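You operate a simulated robot arm through the tools that you are given. There is no shell and no other tool. Be economical: measure what you need, move in short steps, check, and stop when the job is done.

Carry out the task below with a simulated robot arm. There is one attempt and no reset: what you move stays moved.

## Task
Rinse the yellow probe, seat it in the tall jar and switch it on.
Fine: rinse it under the hose of the green-handled tap and shut the tap again; the stopper goes in the blue ring; leave the other probe alone.

The check looks at the end state, three seconds after you hand in, the way a careful person would. Anything else that was tipped, shoved, dropped, spilled or broken makes it a failure. A push-on lid holds only when it is set on centred and level and pressed home; a screw cap is set on level and turned clockwise until tight.

## Robot
A 7-joint arm with a two-finger parallel gripper on a trunk, on a base that drives. Base frame: it is fixed to the floor where the robot stands at the start and does not move with it; the origin is under the middle of the robot, x ahead of it, y to its left, z up; the surface under the hand at the start is at about z = 0.9. Lengths are in m, angles in rad, forces in N, time in s.
With the tool pointing down near the work surface it reaches from about 0.68 to 0.78 m from the robot's upright axis, wherever it stands. Its first joint turns from -2.496 to 2.496 rad. Places, roughly: green tap handle [0.8, 0.1, 1.1]; hole in the blue ring [0.6, -0.2, 0.9]; hole in the lid of the tall jar [0.6, 0, 1.1]; white plug (2x2x7 cm) [0.7, 0.2, 1.1]; yellow probe button [0.7, -0.4, 1.1]. Payload 3 kg.
Tool frame: the origin (TCP) lies between the finger pads and is the grasp point; the fingertips stand 0.03 m ahead of it; z points along the fingers, y is the line along which they close. Largest opening 0.11 m; finger width 0.02, thickness 0.01; the body of the gripper, 0.048 by 0.112 m, starts 0.055 m behind the TCP.
Orientation is told as [roll, pitch, yaw] about the base's x, y, z axes, in that order, counted from this pose: with the fingers straight down and closing along the base's y, the tool's x points along the base's -x, its y along +y and its z along -z.

## Interface
- The arm moves only by the tool play_rows. Its arguments are lists of equal length, an entry for each row: "delta_pos": the shift along the tool's x, y, z in mm, a list of three; "angular": the turn, a rotation vector about the tool's x, y, z in rad, a list of three; "hand": the opening in per cent of the stroke, from 0 (shut) to 100 (fully open). In form: {"delta_pos": [[tx, ty, tz], ...], "angular": [[wx, wy, wz], ...], "hand": [hand, ...]}. A call has 1 to 12 rows; each row shifts and turns the commanded pose from where the row before left it, along the tool's axes as they then stand. A row lasts 0.2 s, in which the tool goes at most 0.05 m and 0.15 rad; a call with a longer step from one row to the next is refused whole, and so is a gripper value outside its range. Where a pose cannot be reached the arm comes as near as it can. A force on the tool above 40 N (or 10 N above the force at the start of the call, whichever is more), or a blocked arm, ends the call early, and 0.2 s more pass. The fingers move at their own pace (about 0.108 m/s each) and stop on an object; they squeeze with about 26 N. The grip force told is the motor's: it shows also when the fingers shut on nothing. Time passes only in rows, and 0.2 s behind the last, so rows that do not move let the fingers close. The reply holds the time, the measured pose of the TCP, the force on the tool along the base axes, the opening and the grip force, in the units named above and with some noise, with the torque about the TCP (base axes, N m) and any sound that the robot's microphone picked up.
- Cameras (640 x 400 px; columns grow to the right, rows downward): "scene" is now at [0.1593, -0.0225, 1.4449]; the picture's right is [-0.28, -0.96, -0.00], its down [-0.64, 0.19, -0.74] and it looks along [0.71, -0.21, -0.67] (base axes); focal length 281 px, centre (320, 200). "wrist" rides on the gripper at [0.072, 0.017, -0.103] in the tool frame; the picture's right is [-0.23, 0.97, 0.00], its down [-0.76, -0.18, -0.62] and it looks along [-0.61, -0.14, 0.78] (tool axes); focal length 222 px, centre (320, 200). There is no depth. A picture from a camera that has moved, and an enlarged one, comes with that camera's place and axes in the base frame and with its lens.
- snapshot(camera): a new picture of that camera. The clock stands still meanwhile.
- raise_lower(by): slides the trunk up (or, below 0, down) by that many m; the arm and the scene camera ride with it, the base frame stays. It gives what a move gives, with no picture.
- steer(legs): drives the robot by 1 to 6 legs, each [ahead, left, turn to the left] in m, m and rad, along the robot's own axes; the way and the turn of a leg run together, so that a leg with both is an arc; at most 1.5 m and 3.142 rad a leg. The arm and the cameras ride along, it lands a little off, and it stops where it bumps. It gives what a move gives.
- turn_head(pan, tilt): turns the head with the scene camera to pan (to the left, within 1.501 rad either way) and tilt (down, from -0.506 to 1.204), counted from straight ahead of the robot. It gives what a move gives.
- enlarge(camera, box): a new picture of the part [left, top, right, bottom] of that camera's present view, enlarged. The clock stands still meanwhile.
- job_done(): hands the job in; it is judged then, once.

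Work in short steps. Places have to be worked out from the pictures, the camera data and where the tool is seen: move nearer, look again, correct. Check each grasp and each placing, and mend what went wrong. You have 120 turns and 98 pictures in all, those below and enlarged ones among them. Open the gripper and draw the arm clear of the work before you hand the job in, unless the task says otherwise; then end with one line.

The tools are called after "Call:" by a JSON object that holds its "name" and its "arguments". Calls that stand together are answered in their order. play_rows: Moves the arm, as the interface text tells. Its arguments: {"type":"object","properties":{"delta_pos":{"type":"array","items":{"type":"array","items":{"type":"number"}}},"angular":{"type":"array","items":{"type":"array","items":{"type":"number"}}},"hand":{"type":"array","items":{"type":"number"}}},"required":["delta_pos","angular","hand"]} The other tools are called the same way: raise_lower (by) slides the trunk up or down; steer (legs) drives the base; turn_head (pan, tilt) turns the head that bears the scene camera; snapshot (camera) takes a picture; enlarge (camera, box) takes an enlarged picture of a part of a camera's view; job_done () hands the job in.

At the start:

```text
clock: 0.0
eef_pos: [0.6426, -0.407, 0.9996]
tool_rot: [0.0, 0.0, 0.001]
contact_force: [0.4, -0.3, -0.5]
wrist_torque: [-0.02, 0.01, -0.01]
width: 0.1101
grip_force: 0.1
trunk travel left (down, up): [-0.558, 0.332]
robot x, y, heading: [0.0042, 0.0013, 0.001]
head pan, tilt: [-0.288, 0.737]
```

scene: 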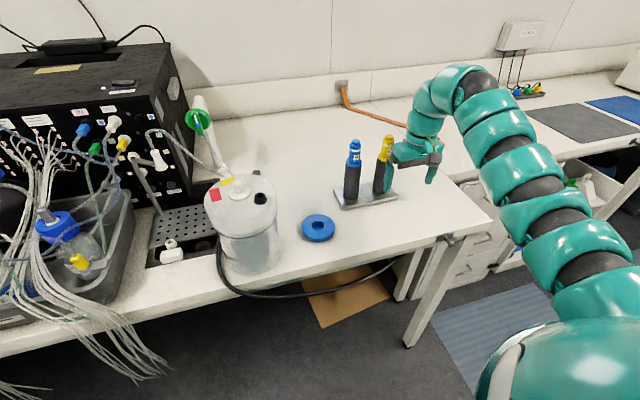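
wrist: 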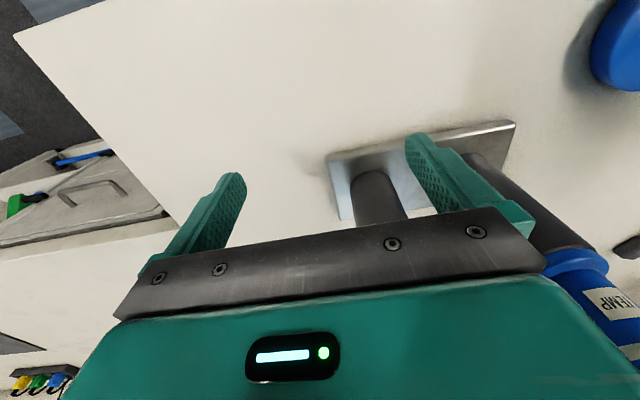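

I start by looking closer at the work area: the jar with its lid, stopper, the tap and the probes.

Call:
{"name": "enlarge", "arguments": {"camera": "scene", "box": [130, 80, 290, 280]}}

Call:
{"name": "enlarge", "arguments": {"camera": "scene", "box": [290, 110, 450, 250]}}

```text
2.00 times, centred on (210, 180) of scene
camera zoom: at [0.1593, -0.0225, 1.4449], right [-0.28, -0.96, 0.0], down [-0.64, 0.19, -0.74], along [0.71, -0.21, -0.67], focal length 561 px, centre (540, 240)
```

zoom: 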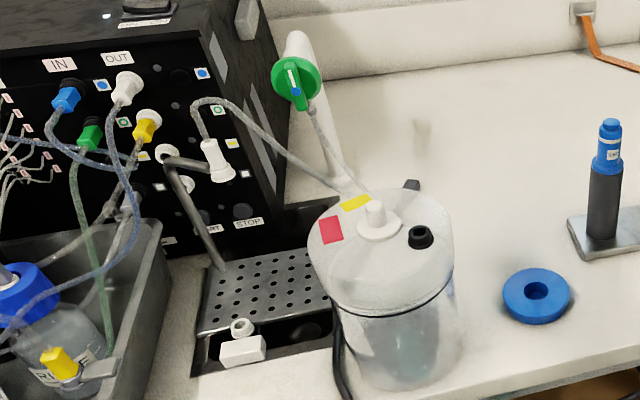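

```text
2.86 times, centred on (370, 180) of scene
camera zoom: at [0.1593, -0.0225, 1.4449], right [-0.28, -0.96, 0.0], down [-0.64, 0.19, -0.74], along [0.71, -0.21, -0.67], focal length 802 px, centre (177, 257)
```

zoom: 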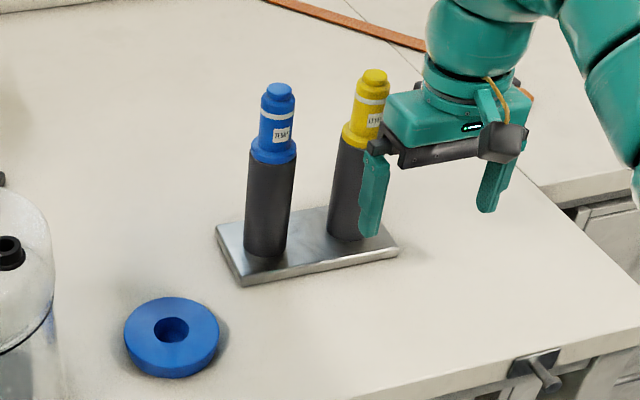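

Look closer at the tap, hose and the drain.

Call:
{"name": "enlarge", "arguments": {"camera": "scene", "box": [140, 90, 220, 150]}}

Call:
{"name": "enlarge", "arguments": {"camera": "scene", "box": [130, 150, 220, 280]}}

Call:
{"name": "enlarge", "arguments": {"camera": "scene", "box": [200, 165, 290, 225]}}

```text
6.67 times, centred on (180, 120) of scene
camera zoom: at [0.1593, -0.0225, 1.4449], right [-0.28, -0.96, 0.0], down [-0.64, 0.19, -0.74], along [0.71, -0.21, -0.67], focal length 1871 px, centre (1253, 733)
```

zoom: 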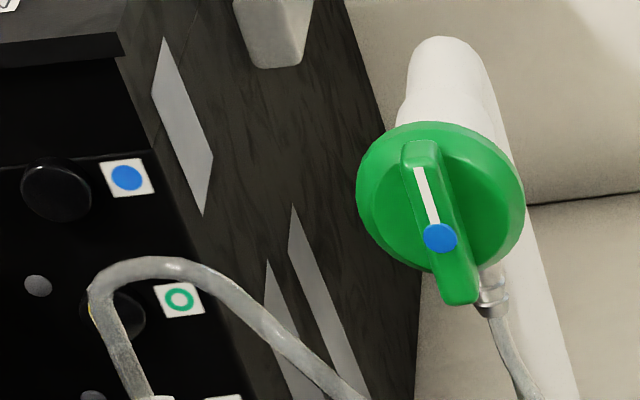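

```text
3.08 times, centred on (175, 215) of scene
camera zoom: at [0.1593, -0.0225, 1.4449], right [-0.28, -0.96, 0.0], down [-0.64, 0.19, -0.74], along [0.71, -0.21, -0.67], focal length 863 px, centre (766, 154)
```

zoom: 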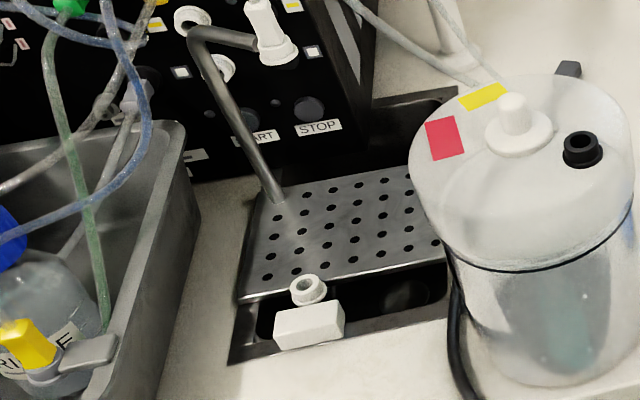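

```text
6.67 times, centred on (245, 195) of scene
camera zoom: at [0.1593, -0.0225, 1.4449], right [-0.28, -0.96, 0.0], down [-0.64, 0.19, -0.74], along [0.71, -0.21, -0.67], focal length 1871 px, centre (820, 233)
```

zoom: 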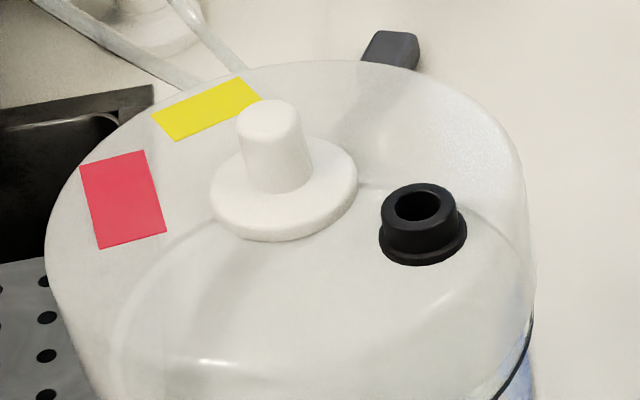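

The stopper stands in the jar lid near (0.58, 0.01), and a hose nozzle hangs in a gooseneck over the drain plate. I raise the trunk to be clear before moving over for a better look.

Call:
{"name": "raise_lower", "arguments": {"by": 0.25}}

Call:
{"name": "turn_head", "arguments": {"pan": 0.1, "tilt": 0.85}}

Call:
{"name": "snapshot", "arguments": {"camera": "scene"}}

Call:
{"name": "snapshot", "arguments": {"camera": "wrist"}}

```text
clock: 2.6
eef_pos: [0.6434, -0.4067, 1.2502]
tool_rot: [-0.001, 0.0, 0.0]
contact_force: [0.9, -0.5, 1.0]
wrist_torque: [0.01, 0.03, 0.0]
width: 0.1098
grip_force: 0.0
trunk travel left (down, up): [-0.808, 0.082]
robot x, y, heading: [0.0, 0.0015, 0.003]
head pan, tilt: [-0.288, 0.737]
```

```text
clock: 3.4
eef_pos: [0.6424, -0.4066, 1.2495]
tool_rot: [0.001, 0.0, 0.0]
contact_force: [-0.6, -0.7, -0.3]
wrist_torque: [0.04, -0.01, -0.01]
width: 0.1097
grip_force: 0.0
trunk travel left (down, up): [-0.808, 0.082]
robot x, y, heading: [-0.0013, -0.0017, -0.003]
head pan, tilt: [0.099, 0.85]
```

```text
90 pictures are left
camera scene: at [0.1571, 0.0088, 1.6858], right [0.1, -1.0, 0.0], down [-0.75, -0.07, -0.66], along [0.66, 0.07, -0.75], focal length 281 px, centre (320, 200)
```

scene: 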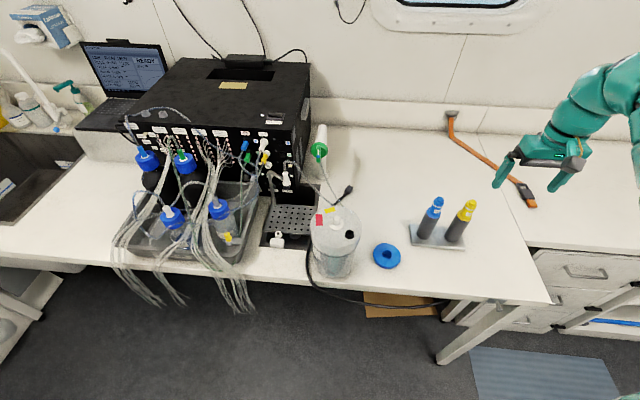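

```text
89 pictures are left
camera wrist: at [0.5701, -0.3899, 1.3538], right [0.23, 0.97, 0.0], down [0.76, -0.18, 0.62], along [0.61, -0.14, -0.78], focal length 222 px, centre (320, 200)
```

wrist: 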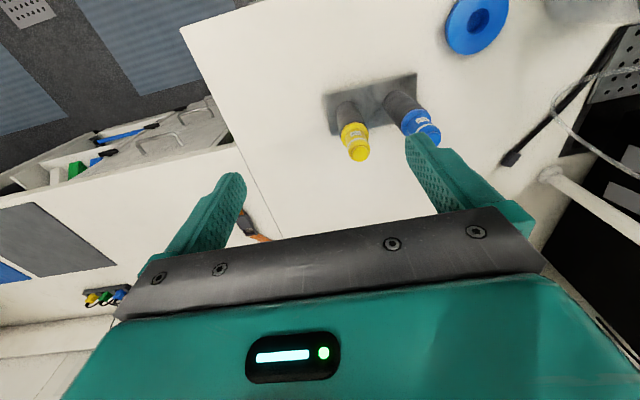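

I enlarge the tap, jar and drain area from this viewpoint, plus the probes.

Call:
{"name": "enlarge", "arguments": {"camera": "scene", "box": [255, 120, 375, 195]}}

Call:
{"name": "enlarge", "arguments": {"camera": "scene", "box": [250, 170, 370, 260]}}

Call:
{"name": "enlarge", "arguments": {"camera": "scene", "box": [400, 190, 490, 255]}}

```text
5.33 times, centred on (315, 158) of scene
camera zoom: at [0.1571, 0.0088, 1.6858], right [0.1, -1.0, 0.0], down [-0.75, -0.07, -0.66], along [0.66, 0.07, -0.75], focal length 1497 px, centre (347, 427)
```

zoom: 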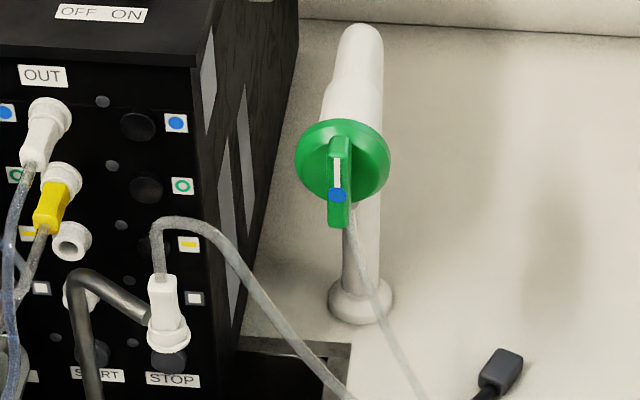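

```text
4.44 times, centred on (310, 215) of scene
camera zoom: at [0.1571, 0.0088, 1.6858], right [0.1, -1.0, 0.0], down [-0.75, -0.07, -0.66], along [0.66, 0.07, -0.75], focal length 1247 px, centre (364, 133)
```

zoom: 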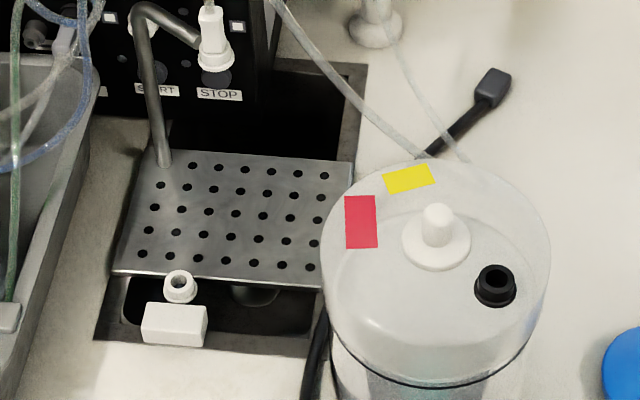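

```text
6.15 times, centred on (445, 222) of scene
camera zoom: at [0.1571, 0.0088, 1.6858], right [0.1, -1.0, 0.0], down [-0.75, -0.07, -0.66], along [0.66, 0.07, -0.75], focal length 1727 px, centre (-449, 62)
```

zoom: 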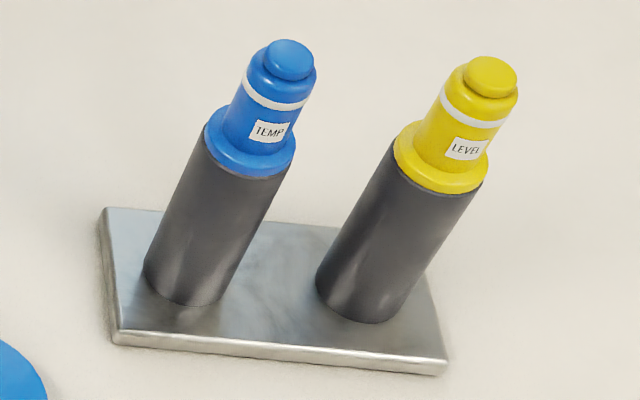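

Triangulating: stopper top ≈ (0.600, 0.010, 1.113), lid ≈ 1.083; yellow button top ≈ (0.7185, -0.370, 1.0855); blue ring ≈ (0.606, -0.148). First job is the stopper; I back the base up to bring it into reach.

Call:
{"name": "steer", "arguments": {"legs": [[-0.13, 0, 0]]}}

Call:
{"name": "play_rows", "arguments": {"delta_pos": [[-10, 45, 0], [-10, 45, 0], [-10, 45, 0], [-10, 45, 0], [-10, 45, 0], [-10, 45, 0], [-10, 45, 0], [-10, 45, 0], [-10, 40, 0], [0, 0, 0]], "angular": [[0, 0, 0], [0, 0, 0], [0, 0, 0], [0, 0, 0], [0, 0, 0], [0, 0, 0], [0, 0, 0], [0, 0, 0], [0, 0, 0], [0, 0, 0]], "hand": [100, 100, 100, 80, 70, 60, 60, 60, 60, 60]}}

Call:
{"name": "snapshot", "arguments": {"camera": "wrist"}}

```text
clock: 4.7
eef_pos: [0.5113, -0.4076, 1.2502]
tool_rot: [0.0, -0.003, -0.001]
contact_force: [-0.1, -0.4, -0.5]
wrist_torque: [0.03, -0.03, -0.01]
width: 0.1099
grip_force: 0.1
trunk travel left (down, up): [-0.808, 0.082]
robot x, y, heading: [-0.1302, -0.0025, 0.001]
head pan, tilt: [0.099, 0.85]
```

```text
clock: 6.9
eef_pos: [0.5559, -0.3748, 1.2605]
tool_rot: [-0.003, 0.0, -0.002]
contact_force: [-1.0, 0.4, 0.4]
wrist_torque: [0.01, -0.04, 0.01]
width: 0.0661
grip_force: 0.1
out of reach, approached as far as the arm can: row 1, 2, 3, 4, 5, 6, 7, 8, 9
trunk travel left (down, up): [-0.808, 0.082]
robot x, y, heading: [-0.1306, 0.0005, 0.0]
head pan, tilt: [0.099, 0.85]
```

```text
85 pictures are left
camera wrist: at [0.4833, -0.3574, 1.3648], right [0.23, 0.97, 0.0], down [0.76, -0.18, 0.62], along [0.61, -0.14, -0.78], focal length 222 px, centre (320, 200)
```

wrist: 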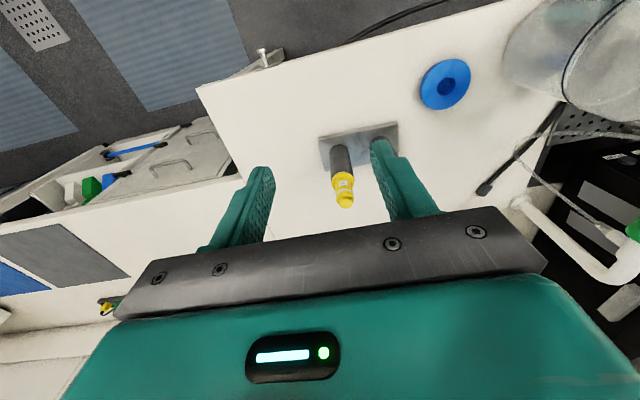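

The straight path crossed an unreachable zone. I try small steps along an arc of constant radius instead, testing how the command starts.

Call:
{"name": "play_rows", "arguments": {"delta_pos": [[0, 0, 0], [-5, 20, 0], [-10, 20, 0]], "angular": [[0, 0, 0], [0, 0, 0], [0, 0, 0]], "hand": [60, 60, 60]}}

```text
clock: 7.7
eef_pos: [0.5726, -0.3329, 1.2602]
tool_rot: [0.001, 0.001, -0.002]
contact_force: [0.5, 0.0, 0.1]
wrist_torque: [-0.04, 0.0, -0.02]
width: 0.066
grip_force: 0.0
trunk travel left (down, up): [-0.808, 0.082]
robot x, y, heading: [-0.1274, 0.0018, -0.005]
head pan, tilt: [0.099, 0.85]
```

That works; I continue along the arc at radius ≈0.78 towards y = 0.

Call:
{"name": "play_rows", "arguments": {"delta_pos": [[-24, 43, 0], [-18, 45, 0], [-13, 47, 0], [-9, 48, 0], [-7, 48, 0], [-4, 48, 0], [-2, 48, 0]], "angular": [[0, 0, 0], [0, 0, 0], [0, 0, 0], [0, 0, 0], [0, 0, 0], [0, 0, 0], [0, 0, 0]], "hand": [60, 60, 60, 60, 60, 60, 60]}}

Call:
{"name": "snapshot", "arguments": {"camera": "wrist"}}

```text
clock: 9.3
eef_pos: [0.6454, -0.0168, 1.2588]
tool_rot: [0.0, -0.003, -0.004]
contact_force: [0.1, -0.3, 1.4]
wrist_torque: [-0.02, 0.01, 0.02]
width: 0.0661
grip_force: 0.0
out of reach, approached as far as the arm can: row 7
trunk travel left (down, up): [-0.808, 0.082]
robot x, y, heading: [-0.1299, -0.0015, -0.004]
head pan, tilt: [0.099, 0.85]
```

```text
84 pictures are left
camera wrist: at [0.5718, 0.0006, 1.3631], right [0.23, 0.97, 0.0], down [0.76, -0.18, 0.62], along [0.61, -0.14, -0.78], focal length 222 px, centre (320, 200)
```

wrist: 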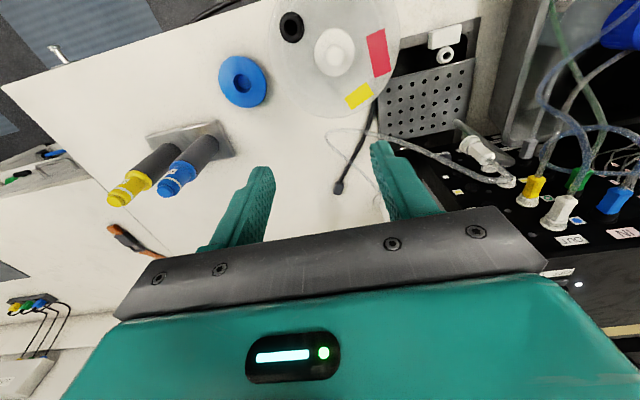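

Stopper cross-checks at (0.597, 0.010). I descend to TCP 1.16 here (clear of the stopper), then move in over it where the reach is shorter.

Call:
{"name": "play_rows", "arguments": {"delta_pos": [[0, 0, 45], [0, 9, 45], [0, 9, 10], [15, 9, 0], [15, 0, 0], [15, 0, 0], [0, 0, 0]], "angular": [[0, 0, 0], [0, 0, 0], [0, 0, 0], [0, 0, 0], [0, 0, 0], [0, 0, 0], [0, 0, 0]], "hand": [60, 60, 60, 60, 60, 60, 60]}}

Call:
{"name": "snapshot", "arguments": {"camera": "wrist"}}

Call:
{"name": "snapshot", "arguments": {"camera": "scene"}}

```text
clock: 10.9
eef_pos: [0.5984, 0.0106, 1.1582]
tool_rot: [-0.002, 0.0, -0.003]
contact_force: [1.2, -0.2, 0.6]
wrist_torque: [0.03, 0.01, 0.01]
width: 0.0662
grip_force: 0.1
trunk travel left (down, up): [-0.808, 0.082]
robot x, y, heading: [-0.1265, 0.0018, 0.003]
head pan, tilt: [0.099, 0.85]
```

```text
83 pictures are left
camera wrist: at [0.5263, 0.0278, 1.2628], right [0.23, 0.97, 0.0], down [0.76, -0.18, 0.62], along [0.61, -0.14, -0.78], focal length 222 px, centre (320, 200)
```

wrist: 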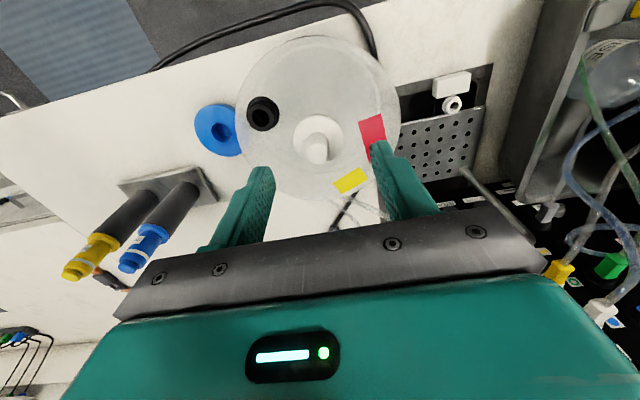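

```text
82 pictures are left
camera scene: at [0.0274, 0.0092, 1.6857], right [0.1, -1.0, 0.0], down [-0.75, -0.07, -0.66], along [0.66, 0.07, -0.75], focal length 281 px, centre (320, 200)
```

scene: 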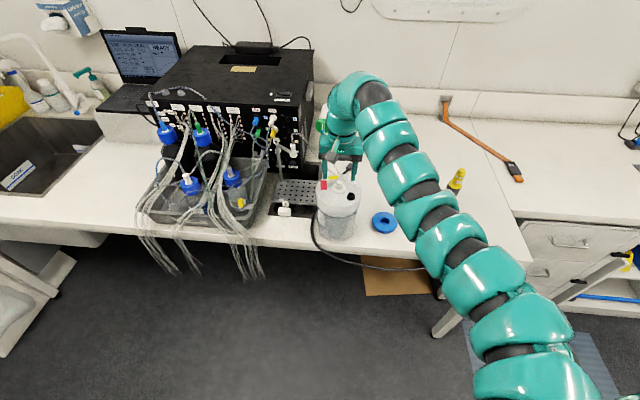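

Aligned. Descend so the fingertips are just above the flange and close.

Call:
{"name": "play_rows", "arguments": {"delta_pos": [[-2, -1, 18], [0, 0, 18], [0, 0, 0], [0, 0, 0], [0, 0, 0], [0, 0, 0]], "angular": [[0, 0, 0], [0, 0, 0], [0, 0, 0], [0, 0, 0], [0, 0, 0], [0, 0, 0]], "hand": [60, 60, 0, 0, 0, 0]}}

Call:
{"name": "snapshot", "arguments": {"camera": "wrist"}}

```text
clock: 12.3
eef_pos: [0.6006, 0.0099, 1.1218]
tool_rot: [0.0, 0.001, -0.002]
contact_force: [0.0, 0.2, 1.1]
wrist_torque: [-0.03, -0.01, 0.0]
width: 0.0147
grip_force: 26.4
trunk travel left (down, up): [-0.808, 0.082]
robot x, y, heading: [-0.1343, -0.0008, 0.001]
head pan, tilt: [0.099, 0.85]
```

```text
81 pictures are left
camera wrist: at [0.528, 0.0269, 1.2268], right [0.23, 0.97, 0.0], down [0.76, -0.18, 0.62], along [0.61, -0.14, -0.78], focal length 222 px, centre (320, 200)
```

wrist: 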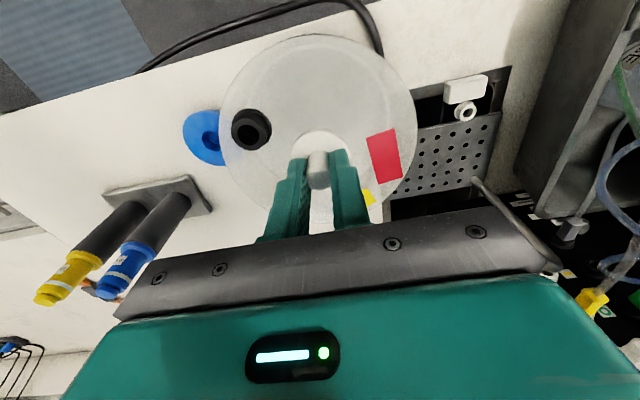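

Gripped the knob (14.7 mm). I lift slowly and check that the lid stays.

Call:
{"name": "play_rows", "arguments": {"delta_pos": [[0, 0, -8], [0, 0, -8], [0, 0, -8], [0, 0, -8]], "angular": [[0, 0, 0], [0, 0, 0], [0, 0, 0], [0, 0, 0]], "hand": [0, 0, 0, 0]}}

Call:
{"name": "snapshot", "arguments": {"camera": "wrist"}}

Call:
{"name": "enlarge", "arguments": {"camera": "scene", "box": [290, 130, 410, 250]}}

```text
clock: 13.3
eef_pos: [0.6009, 0.0088, 1.1538]
tool_rot: [0.0, 0.0, -0.002]
contact_force: [-0.1, -0.2, -0.9]
wrist_torque: [-0.02, 0.01, -0.04]
width: 0.0148
grip_force: 26.0
trunk travel left (down, up): [-0.808, 0.082]
robot x, y, heading: [-0.1317, -0.0016, 0.001]
head pan, tilt: [0.099, 0.85]
```

```text
80 pictures are left
camera wrist: at [0.5281, 0.0267, 1.2589], right [0.23, 0.97, 0.0], down [0.76, -0.18, 0.62], along [0.61, -0.14, -0.78], focal length 222 px, centre (320, 200)
```

wrist: 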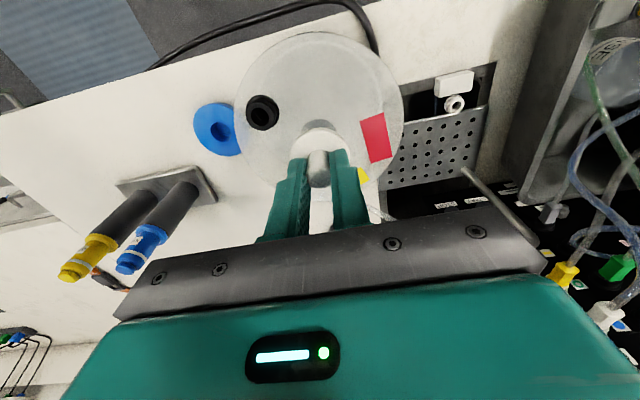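

```text
3.33 times, centred on (350, 190) of scene
camera zoom: at [0.0269, 0.009, 1.6858], right [0.1, -1.0, 0.0], down [-0.75, -0.07, -0.66], along [0.66, 0.07, -0.75], focal length 935 px, centre (220, 233)
```

zoom: 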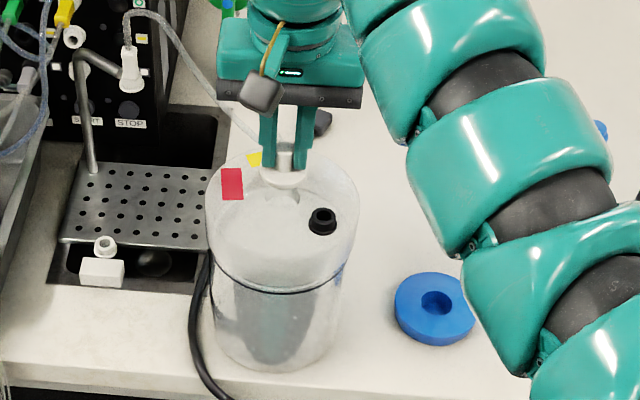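

The stopper rises alone and the lid stays. I raise the trunk to pull it fully out.

Call:
{"name": "raise_lower", "arguments": {"by": 0.07}}

Call:
{"name": "snapshot", "arguments": {"camera": "wrist"}}

Call:
{"name": "enlarge", "arguments": {"camera": "scene", "box": [290, 130, 410, 250]}}

```text
clock: 14.4
eef_pos: [0.6014, 0.0094, 1.2242]
tool_rot: [-0.001, -0.001, -0.003]
contact_force: [0.3, -0.8, -0.3]
wrist_torque: [0.01, -0.02, 0.02]
width: 0.015
grip_force: 26.5
trunk travel left (down, up): [-0.878, 0.012]
robot x, y, heading: [-0.1303, 0.0012, -0.001]
head pan, tilt: [0.099, 0.85]
```

```text
78 pictures are left
camera wrist: at [0.5284, 0.0266, 1.3285], right [0.23, 0.97, 0.0], down [0.76, -0.18, 0.62], along [0.61, -0.14, -0.78], focal length 222 px, centre (320, 200)
```

wrist: 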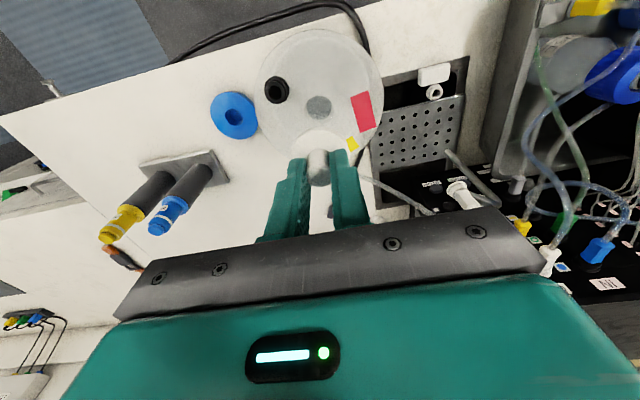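

```text
3.33 times, centred on (350, 190) of scene
camera zoom: at [0.0273, 0.0089, 1.7557], right [0.1, -1.0, 0.0], down [-0.75, -0.07, -0.66], along [0.66, 0.07, -0.75], focal length 935 px, centre (220, 233)
```

zoom: 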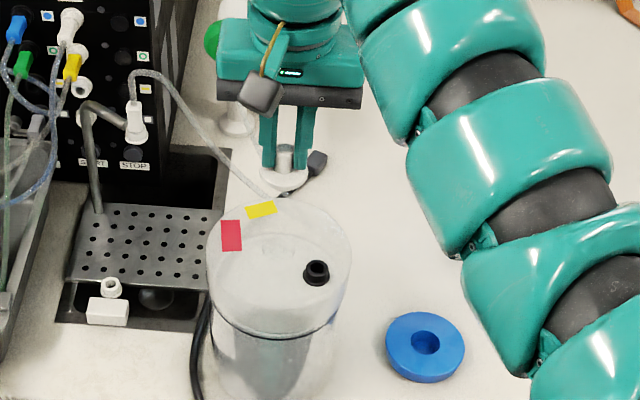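

The stopper is out and the hole is open. I move over the blue ring (≈(0.617, -0.150)) and lower the trunk for a closer look.

Call:
{"name": "play_rows", "arguments": {"delta_pos": [[-4, -40, 0], [-4, -40, 0], [-4, -40, 0], [-3, -39, 0], [0, 0, 0]], "angular": [[0, 0, 0], [0, 0, 0], [0, 0, 0], [0, 0, 0], [0, 0, 0]], "hand": [0, 0, 0, 0, 0]}}

Call:
{"name": "raise_lower", "arguments": {"by": -0.17}}

Call:
{"name": "snapshot", "arguments": {"camera": "wrist"}}

Call:
{"name": "snapshot", "arguments": {"camera": "scene"}}

```text
clock: 15.6
eef_pos: [0.6151, -0.1487, 1.2267]
tool_rot: [0.002, -0.001, 0.0]
contact_force: [0.3, 0.7, -0.6]
wrist_torque: [0.0, -0.03, 0.01]
width: 0.0151
grip_force: 26.0
trunk travel left (down, up): [-0.878, 0.012]
robot x, y, heading: [-0.1291, 0.0004, 0.003]
head pan, tilt: [0.099, 0.85]
```

```text
clock: 17.5
eef_pos: [0.6168, -0.1487, 1.0559]
tool_rot: [0.0, 0.0, -0.001]
contact_force: [-0.4, 0.0, -0.6]
wrist_torque: [0.02, 0.0, 0.01]
width: 0.0149
grip_force: 25.8
trunk travel left (down, up): [-0.708, 0.182]
robot x, y, heading: [-0.1312, 0.0017, -0.002]
head pan, tilt: [0.099, 0.85]
```

```text
76 pictures are left
camera wrist: at [0.5436, -0.1318, 1.1597], right [0.23, 0.97, 0.0], down [0.76, -0.18, 0.62], along [0.61, -0.14, -0.78], focal length 222 px, centre (320, 200)
```

wrist: 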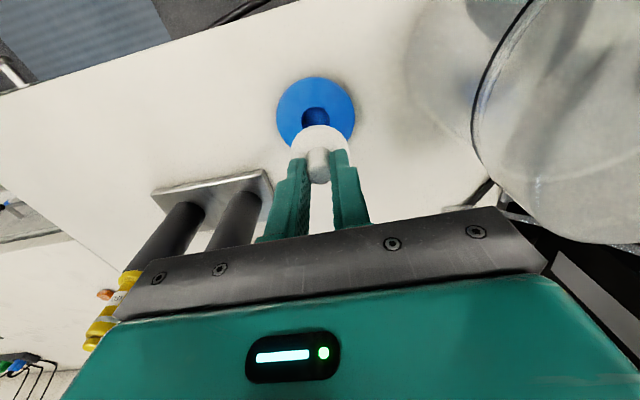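

```text
75 pictures are left
camera scene: at [0.0269, 0.009, 1.5858], right [0.1, -1.0, 0.0], down [-0.75, -0.07, -0.66], along [0.66, 0.07, -0.75], focal length 281 px, centre (320, 200)
```

scene: 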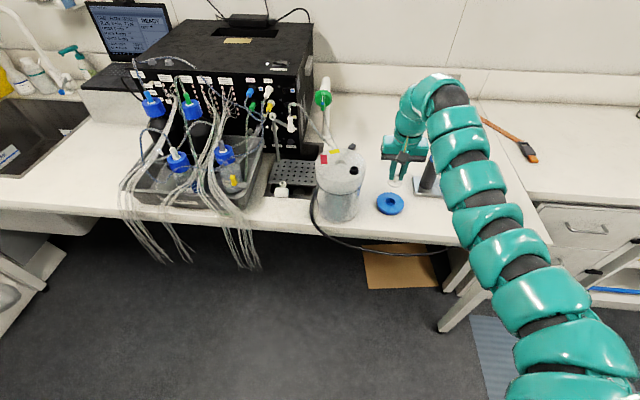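

Enlarge both views to refine the ring centre.

Call:
{"name": "enlarge", "arguments": {"camera": "scene", "box": [365, 150, 425, 220]}}

Call:
{"name": "enlarge", "arguments": {"camera": "wrist", "box": [260, 60, 380, 190]}}

```text
5.71 times, centred on (395, 185) of scene
camera zoom: at [0.0269, 0.009, 1.5858], right [0.1, -1.0, 0.0], down [-0.75, -0.07, -0.66], along [0.66, 0.07, -0.75], focal length 1604 px, centre (-109, 286)
```

zoom: 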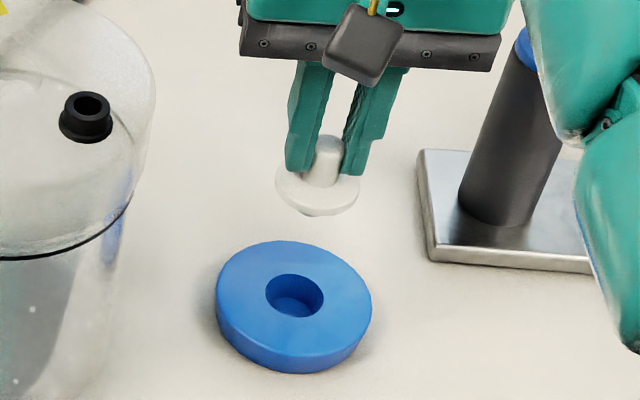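

```text
3.08 times, centred on (320, 125) of wrist
camera zoom: at [0.5436, -0.1318, 1.1597], right [0.23, 0.97, 0.0], down [0.76, -0.18, 0.62], along [0.61, -0.14, -0.78], focal length 684 px, centre (320, 431)
```

zoom: 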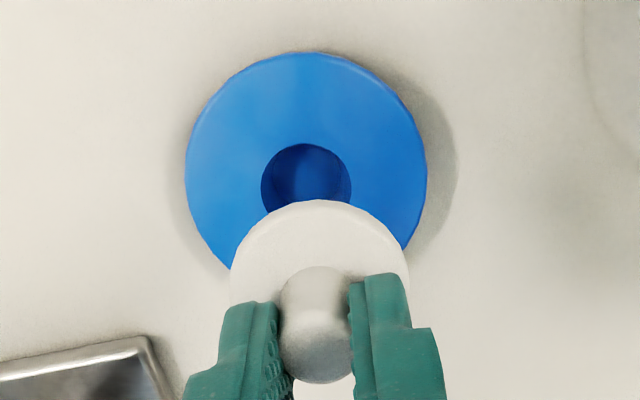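

Both rays meet at (0.6235, -0.155, 0.920) for the ring's hole. I shift there and descend to just above.

Call:
{"name": "play_rows", "arguments": {"delta_pos": [[-8, -6, 20], [0, 0, 20], [0, 0, 20], [0, 0, 0]], "angular": [[0, 0, 0], [0, 0, 0], [0, 0, 0], [0, 0, 0]], "hand": [0, 0, 0, 0]}}

Call:
{"name": "enlarge", "arguments": {"camera": "scene", "box": [365, 150, 425, 220]}}

Call:
{"name": "enlarge", "arguments": {"camera": "wrist", "box": [260, 60, 380, 190]}}

```text
clock: 18.5
eef_pos: [0.6241, -0.1539, 0.9956]
tool_rot: [0.001, -0.001, -0.003]
contact_force: [-0.3, 0.0, -0.2]
wrist_torque: [0.02, 0.04, 0.02]
width: 0.0146
grip_force: 25.9
trunk travel left (down, up): [-0.708, 0.182]
robot x, y, heading: [-0.1318, -0.0001, -0.001]
head pan, tilt: [0.099, 0.85]
```

```text
5.71 times, centred on (395, 185) of scene
camera zoom: at [0.0267, 0.009, 1.5858], right [0.1, -1.0, 0.0], down [-0.75, -0.07, -0.66], along [0.66, 0.07, -0.75], focal length 1604 px, centre (-109, 286)
```

zoom: 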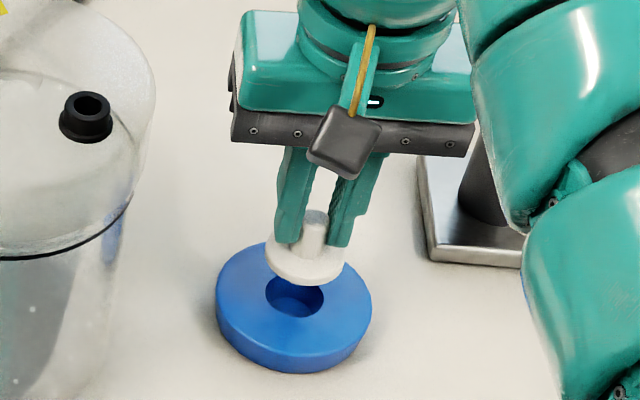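

```text
3.08 times, centred on (320, 125) of wrist
camera zoom: at [0.5513, -0.1376, 1.0999], right [0.23, 0.97, 0.0], down [0.76, -0.18, 0.62], along [0.61, -0.14, -0.78], focal length 684 px, centre (320, 431)
```

zoom: 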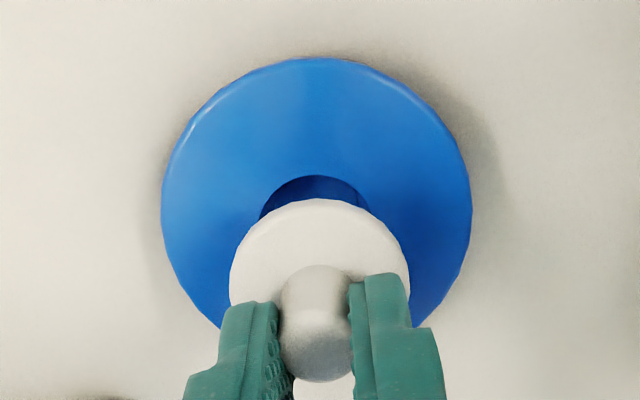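

Alignment looks good within a mm or two. I descend slowly, watching the force.

Call:
{"name": "play_rows", "arguments": {"delta_pos": [[0, -1, 7], [0, 0, 7], [0, 0, 7], [0, 0, 7]], "angular": [[0, 0, 0], [0, 0, 0], [0, 0, 0], [0, 0, 0]], "hand": [0, 0, 0, 0]}}

Call:
{"name": "enlarge", "arguments": {"camera": "scene", "box": [365, 150, 425, 220]}}

Call:
{"name": "enlarge", "arguments": {"camera": "wrist", "box": [260, 60, 380, 190]}}

```text
clock: 19.5
eef_pos: [0.6248, -0.1549, 0.9674]
tool_rot: [0.0, 0.001, -0.001]
contact_force: [0.6, 0.1, -0.3]
wrist_torque: [0.02, 0.01, 0.01]
width: 0.0146
grip_force: 26.5
trunk travel left (down, up): [-0.708, 0.182]
robot x, y, heading: [-0.1314, -0.0011, -0.001]
head pan, tilt: [0.099, 0.85]
```

```text
5.71 times, centred on (395, 185) of scene
camera zoom: at [0.0271, 0.0089, 1.5858], right [0.1, -1.0, 0.0], down [-0.75, -0.07, -0.66], along [0.66, 0.07, -0.75], focal length 1604 px, centre (-109, 286)
```

zoom: 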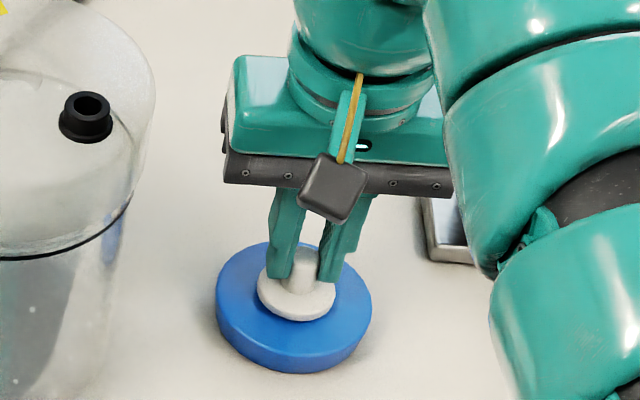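

```text
3.08 times, centred on (320, 125) of wrist
camera zoom: at [0.5515, -0.1384, 1.072], right [0.23, 0.97, 0.0], down [0.76, -0.18, 0.62], along [0.61, -0.14, -0.78], focal length 684 px, centre (320, 431)
```

zoom: 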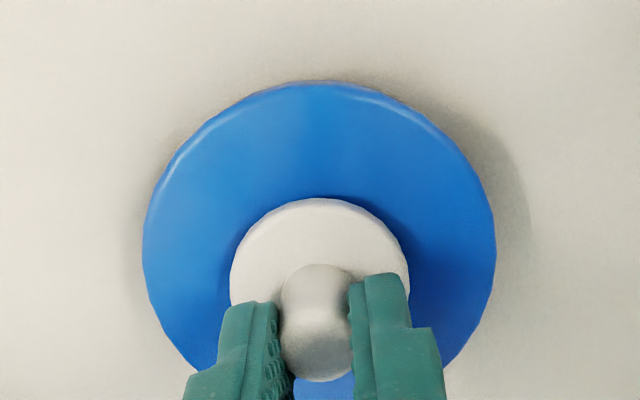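

No contact yet; the stem is entering. Lower a bit more in small steps.

Call:
{"name": "play_rows", "arguments": {"delta_pos": [[0, 0, 3], [0, 0, 3], [0, 0, 2]], "angular": [[0, 0, 0], [0, 0, 0], [0, 0, 0]], "hand": [0, 0, 0]}}

Call:
{"name": "enlarge", "arguments": {"camera": "scene", "box": [365, 150, 425, 220]}}

```text
clock: 20.3
eef_pos: [0.6239, -0.1554, 0.9611]
tool_rot: [-0.001, -0.005, -0.001]
contact_force: [3.9, 0.4, 20.9]
wrist_torque: [0.2, -0.12, -0.08]
width: 0.0152
grip_force: 25.2
trunk travel left (down, up): [-0.708, 0.182]
robot x, y, heading: [-0.1297, 0.0015, 0.001]
head pan, tilt: [0.099, 0.85]
```

```text
5.71 times, centred on (395, 185) of scene
camera zoom: at [0.0248, 0.0095, 1.5863], right [0.1, -1.0, 0.0], down [-0.75, -0.07, -0.66], along [0.66, 0.06, -0.75], focal length 1604 px, centre (-109, 286)
```

zoom: 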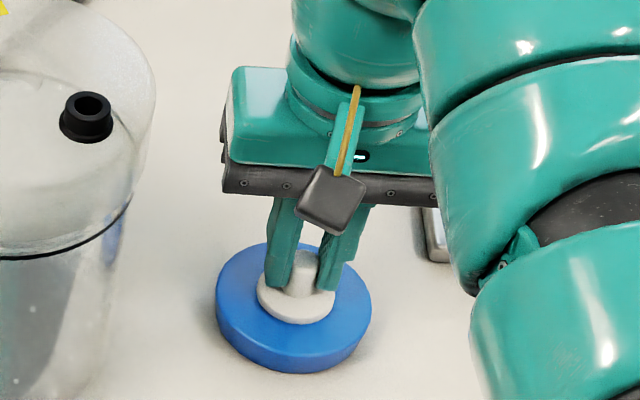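

Contact at the expected seated height (0.961). I relax slightly, release and lift away to see.

Call:
{"name": "play_rows", "arguments": {"delta_pos": [[0, 0, -1], [0, 0, 0], [0, 0, 0], [0, 0, -15], [0, 0, -30], [0, 0, -40]], "angular": [[0, 0, 0], [0, 0, 0], [0, 0, 0], [0, 0, 0], [0, 0, 0], [0, 0, 0]], "hand": [0, 40, 40, 40, 40, 40]}}

Call:
{"name": "enlarge", "arguments": {"camera": "scene", "box": [365, 150, 425, 220]}}

Call:
{"name": "snapshot", "arguments": {"camera": "wrist"}}

```text
clock: 21.7
eef_pos: [0.6233, -0.1554, 1.0459]
tool_rot: [0.001, 0.002, -0.001]
contact_force: [-0.6, 1.5, 0.4]
wrist_torque: [-0.03, -0.03, -0.03]
width: 0.044
grip_force: 0.0
trunk travel left (down, up): [-0.708, 0.182]
robot x, y, heading: [-0.13, 0.0017, -0.002]
head pan, tilt: [0.099, 0.85]
```

```text
5.71 times, centred on (395, 185) of scene
camera zoom: at [0.0263, 0.0092, 1.5859], right [0.1, -1.0, 0.0], down [-0.75, -0.07, -0.66], along [0.66, 0.07, -0.75], focal length 1604 px, centre (-109, 286)
```

zoom: 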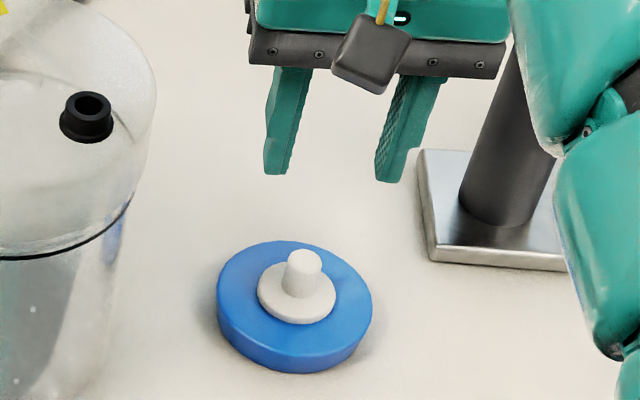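

```text
66 pictures are left
camera wrist: at [0.5502, -0.1375, 1.15], right [0.23, 0.97, 0.0], down [0.76, -0.18, 0.62], along [0.61, -0.14, -0.78], focal length 222 px, centre (320, 200)
```

wrist: 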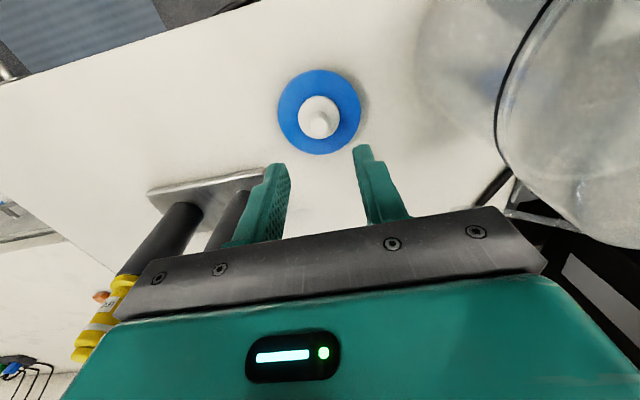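

The stopper sits level in the ring. Next the tap: I look closely at its handle from this viewpoint, and hear/see the hose routing.

Call:
{"name": "enlarge", "arguments": {"camera": "scene", "box": [285, 70, 365, 130]}}

Call:
{"name": "enlarge", "arguments": {"camera": "scene", "box": [260, 100, 360, 210]}}

```text
6.67 times, centred on (325, 100) of scene
camera zoom: at [0.0263, 0.0092, 1.5859], right [0.1, -1.0, 0.0], down [-0.75, -0.07, -0.66], along [0.66, 0.07, -0.75], focal length 1871 px, centre (287, 867)
```

zoom: 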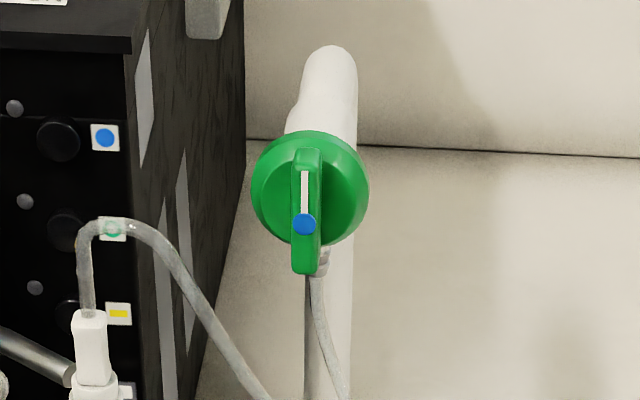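

```text
3.64 times, centred on (310, 155) of scene
camera zoom: at [0.0263, 0.0092, 1.5859], right [0.1, -1.0, 0.0], down [-0.75, -0.07, -0.66], along [0.66, 0.07, -0.75], focal length 1020 px, centre (356, 364)
```

zoom: 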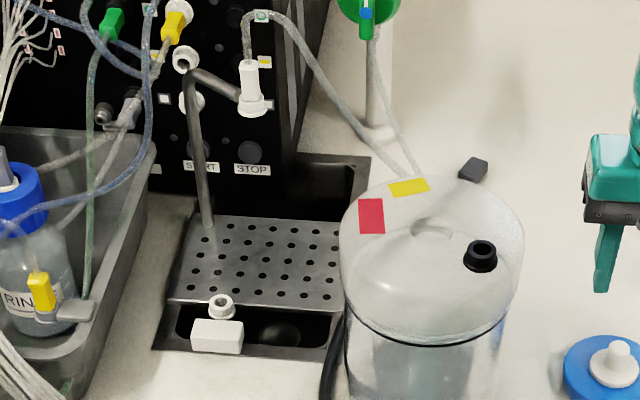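

I raise the trunk and sweep left to inspect the nozzle and drain with the wrist camera.

Call:
{"name": "raise_lower", "arguments": {"by": 0.18}}

Call:
{"name": "play_rows", "arguments": {"delta_pos": [[0, 45, 0], [0, 45, 0], [0, 45, 0], [0, 45, 0], [0, 45, 0], [0, 45, 0], [0, 45, 0], [0, 30, 0], [0, 0, 0]], "angular": [[0, 0, 0], [0, 0, 0], [0, 0, 0], [0, 0, 0], [0, 0, 0], [0, 0, 0], [0, 0, 0], [0, 0, 0], [0, 0, 0]], "hand": [40, 40, 40, 0, 0, 0, 0, 0, 0]}}

Call:
{"name": "snapshot", "arguments": {"camera": "wrist"}}

```text
clock: 23.7
eef_pos: [0.6239, -0.156, 1.2245]
tool_rot: [0.0, 0.001, -0.002]
contact_force: [0.0, 1.0, -0.1]
wrist_torque: [-0.02, 0.02, 0.01]
width: 0.0439
grip_force: 0.1
trunk travel left (down, up): [-0.888, 0.002]
robot x, y, heading: [-0.1302, 0.0002, -0.0]
head pan, tilt: [0.099, 0.85]
```

```text
clock: 25.7
eef_pos: [0.595, 0.1414, 1.2215]
tool_rot: [0.0, 0.0, -0.001]
contact_force: [1.0, 0.9, -0.1]
wrist_torque: [0.0, -0.01, 0.01]
width: 0.0
grip_force: 25.6
out of reach, approached as far as the arm can: row 6, 7, 8
trunk travel left (down, up): [-0.888, 0.002]
robot x, y, heading: [-0.1313, 0.0008, -0.004]
head pan, tilt: [0.099, 0.85]
```

```text
63 pictures are left
camera wrist: at [0.5226, 0.1586, 1.326], right [0.23, 0.97, 0.0], down [0.76, -0.18, 0.62], along [0.61, -0.14, -0.78], focal length 222 px, centre (320, 200)
```

wrist: 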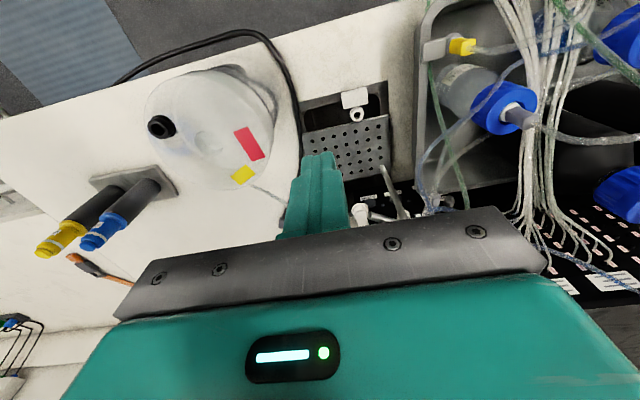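

Pitch the tool up towards the horizontal to see the nozzle from the front.

Call:
{"name": "play_rows", "arguments": {"delta_pos": [[0, 0, 0], [0, 0, 0], [0, 0, 0], [0, 0, 0], [0, 0, 0], [0, 0, 0], [0, 0, 0], [0, 0, 0]], "angular": [[0, -0.15, 0], [0, -0.15, 0], [0, -0.15, 0], [0, -0.15, 0], [0, -0.15, 0], [0, -0.15, 0], [0, -0.15, 0], [0, 0, 0]], "hand": [0, 0, 0, 0, 0, 0, 0, 0]}}

Call:
{"name": "snapshot", "arguments": {"camera": "wrist"}}

Call:
{"name": "snapshot", "arguments": {"camera": "scene"}}

```text
clock: 27.5
eef_pos: [0.5965, 0.1413, 1.2217]
tool_rot: [0.0, -1.05, -0.002]
contact_force: [-0.1, 0.2, -0.4]
wrist_torque: [0.03, 0.0, 0.01]
width: 0.0
grip_force: 26.2
trunk travel left (down, up): [-0.888, 0.002]
robot x, y, heading: [-0.128, 0.0026, -0.0]
head pan, tilt: [0.099, 0.85]
```

```text
62 pictures are left
camera wrist: at [0.4699, 0.1587, 1.2112], right [0.11, 0.97, 0.2], down [-0.16, -0.18, 0.97], along [0.98, -0.14, 0.14], focal length 222 px, centre (320, 200)
```

wrist: 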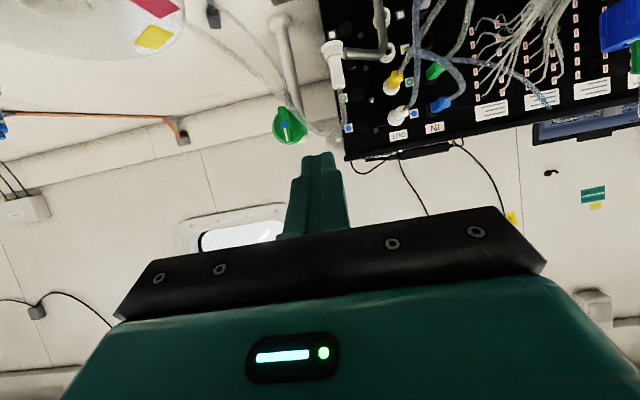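

```text
61 pictures are left
camera scene: at [0.0272, 0.0092, 1.7658], right [0.1, -1.0, 0.0], down [-0.75, -0.07, -0.66], along [0.66, 0.07, -0.75], focal length 281 px, centre (320, 200)
```

scene: 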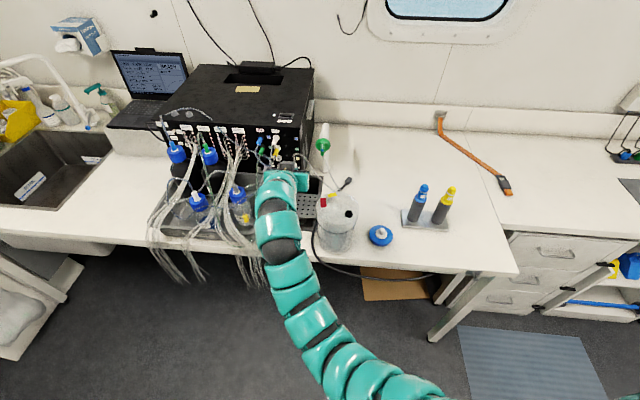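

The picture is upside-down but useful: I enlarge the tap and the nozzle.

Call:
{"name": "enlarge", "arguments": {"camera": "wrist", "box": [260, 20, 420, 150]}}

```text
3.08 times, centred on (340, 85) of wrist
camera zoom: at [0.4699, 0.1587, 1.2112], right [0.11, 0.97, 0.2], down [-0.16, -0.18, 0.97], along [0.98, -0.14, 0.14], focal length 684 px, centre (258, 554)
```

zoom: 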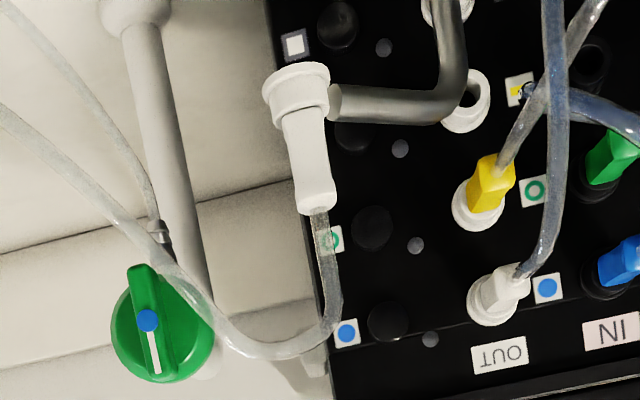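

The handle bar is vertical at ≈(0.83, 0.08, 1.13), the hose passes in front of it. I return the tool to straight down, clear to the right, then drive forward to reach the handle from above.

Call:
{"name": "play_rows", "arguments": {"delta_pos": [[0, -25, 0], [0, -25, 0], [0, -25, 0], [0, -25, 0], [0, -20, 0], [0, 0, 0], [0, 0, 0], [0, 0, 0]], "angular": [[0, 0.15, 0], [0, 0.15, 0], [0, 0.15, 0], [0, 0.15, 0], [0, 0.15, 0], [0, 0.15, 0], [0, 0.15, 0], [0, 0, 0]], "hand": [0, 0, 0, 0, 0, 0, 0, 0]}}

Call:
{"name": "steer", "arguments": {"legs": [[0.2, 0, 0]]}}

Call:
{"name": "snapshot", "arguments": {"camera": "wrist"}}

Call:
{"name": "snapshot", "arguments": {"camera": "scene"}}

```text
clock: 29.3
eef_pos: [0.5928, 0.0206, 1.2225]
tool_rot: [0.001, 0.003, -0.002]
contact_force: [-0.3, -0.4, 1.1]
wrist_torque: [0.04, 0.0, -0.01]
width: 0.0
grip_force: 26.5
trunk travel left (down, up): [-0.888, 0.002]
robot x, y, heading: [-0.132, -0.0014, -0.001]
head pan, tilt: [0.099, 0.85]
```

```text
clock: 30.9
eef_pos: [0.7972, 0.022, 1.2209]
tool_rot: [0.001, 0.0, 0.0]
contact_force: [0.1, -0.5, 0.6]
wrist_torque: [0.02, 0.04, -0.02]
width: 0.0
grip_force: 26.5
trunk travel left (down, up): [-0.888, 0.002]
robot x, y, heading: [0.0686, 0.001, -0.003]
head pan, tilt: [0.099, 0.85]
```

```text
59 pictures are left
camera wrist: at [0.7243, 0.0389, 1.3247], right [0.23, 0.97, 0.0], down [0.76, -0.18, 0.62], along [0.61, -0.14, -0.78], focal length 222 px, centre (320, 200)
```

wrist: 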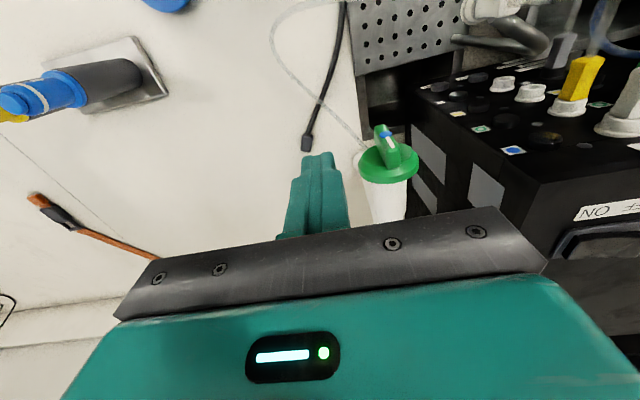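

```text
58 pictures are left
camera scene: at [0.2289, 0.0091, 1.7657], right [0.1, -0.99, 0.0], down [-0.75, -0.07, -0.66], along [0.66, 0.07, -0.75], focal length 281 px, centre (320, 200)
```

scene: 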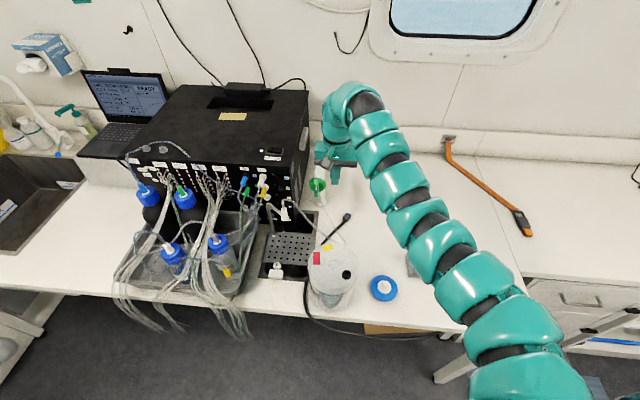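

Driving forward worked. I enlarge the handle in both views for precise geometry.

Call:
{"name": "enlarge", "arguments": {"camera": "wrist", "box": [330, 100, 450, 220]}}

Call:
{"name": "enlarge", "arguments": {"camera": "scene", "box": [285, 140, 365, 220]}}

```text
3.33 times, centred on (390, 160) of wrist
camera zoom: at [0.7243, 0.0389, 1.3247], right [0.23, 0.97, 0.0], down [0.76, -0.18, 0.62], along [0.61, -0.14, -0.78], focal length 740 px, centre (87, 333)
```

zoom: 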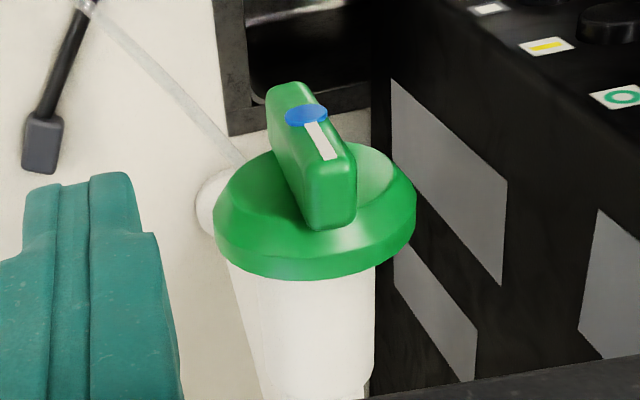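

```text
5.00 times, centred on (325, 180) of scene
camera zoom: at [0.2289, 0.0091, 1.7657], right [0.1, -0.99, 0.0], down [-0.75, -0.07, -0.66], along [0.66, 0.07, -0.75], focal length 1403 px, centre (295, 300)
```

zoom: 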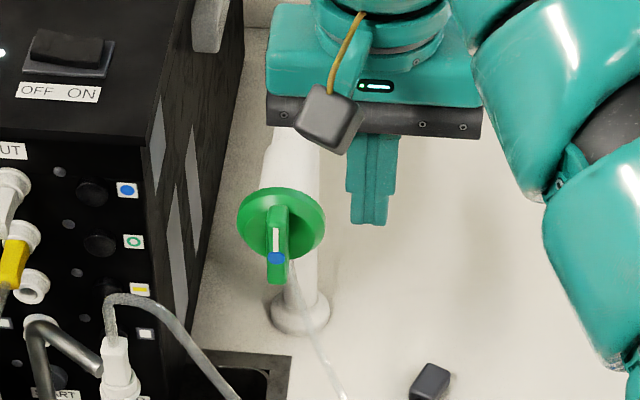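

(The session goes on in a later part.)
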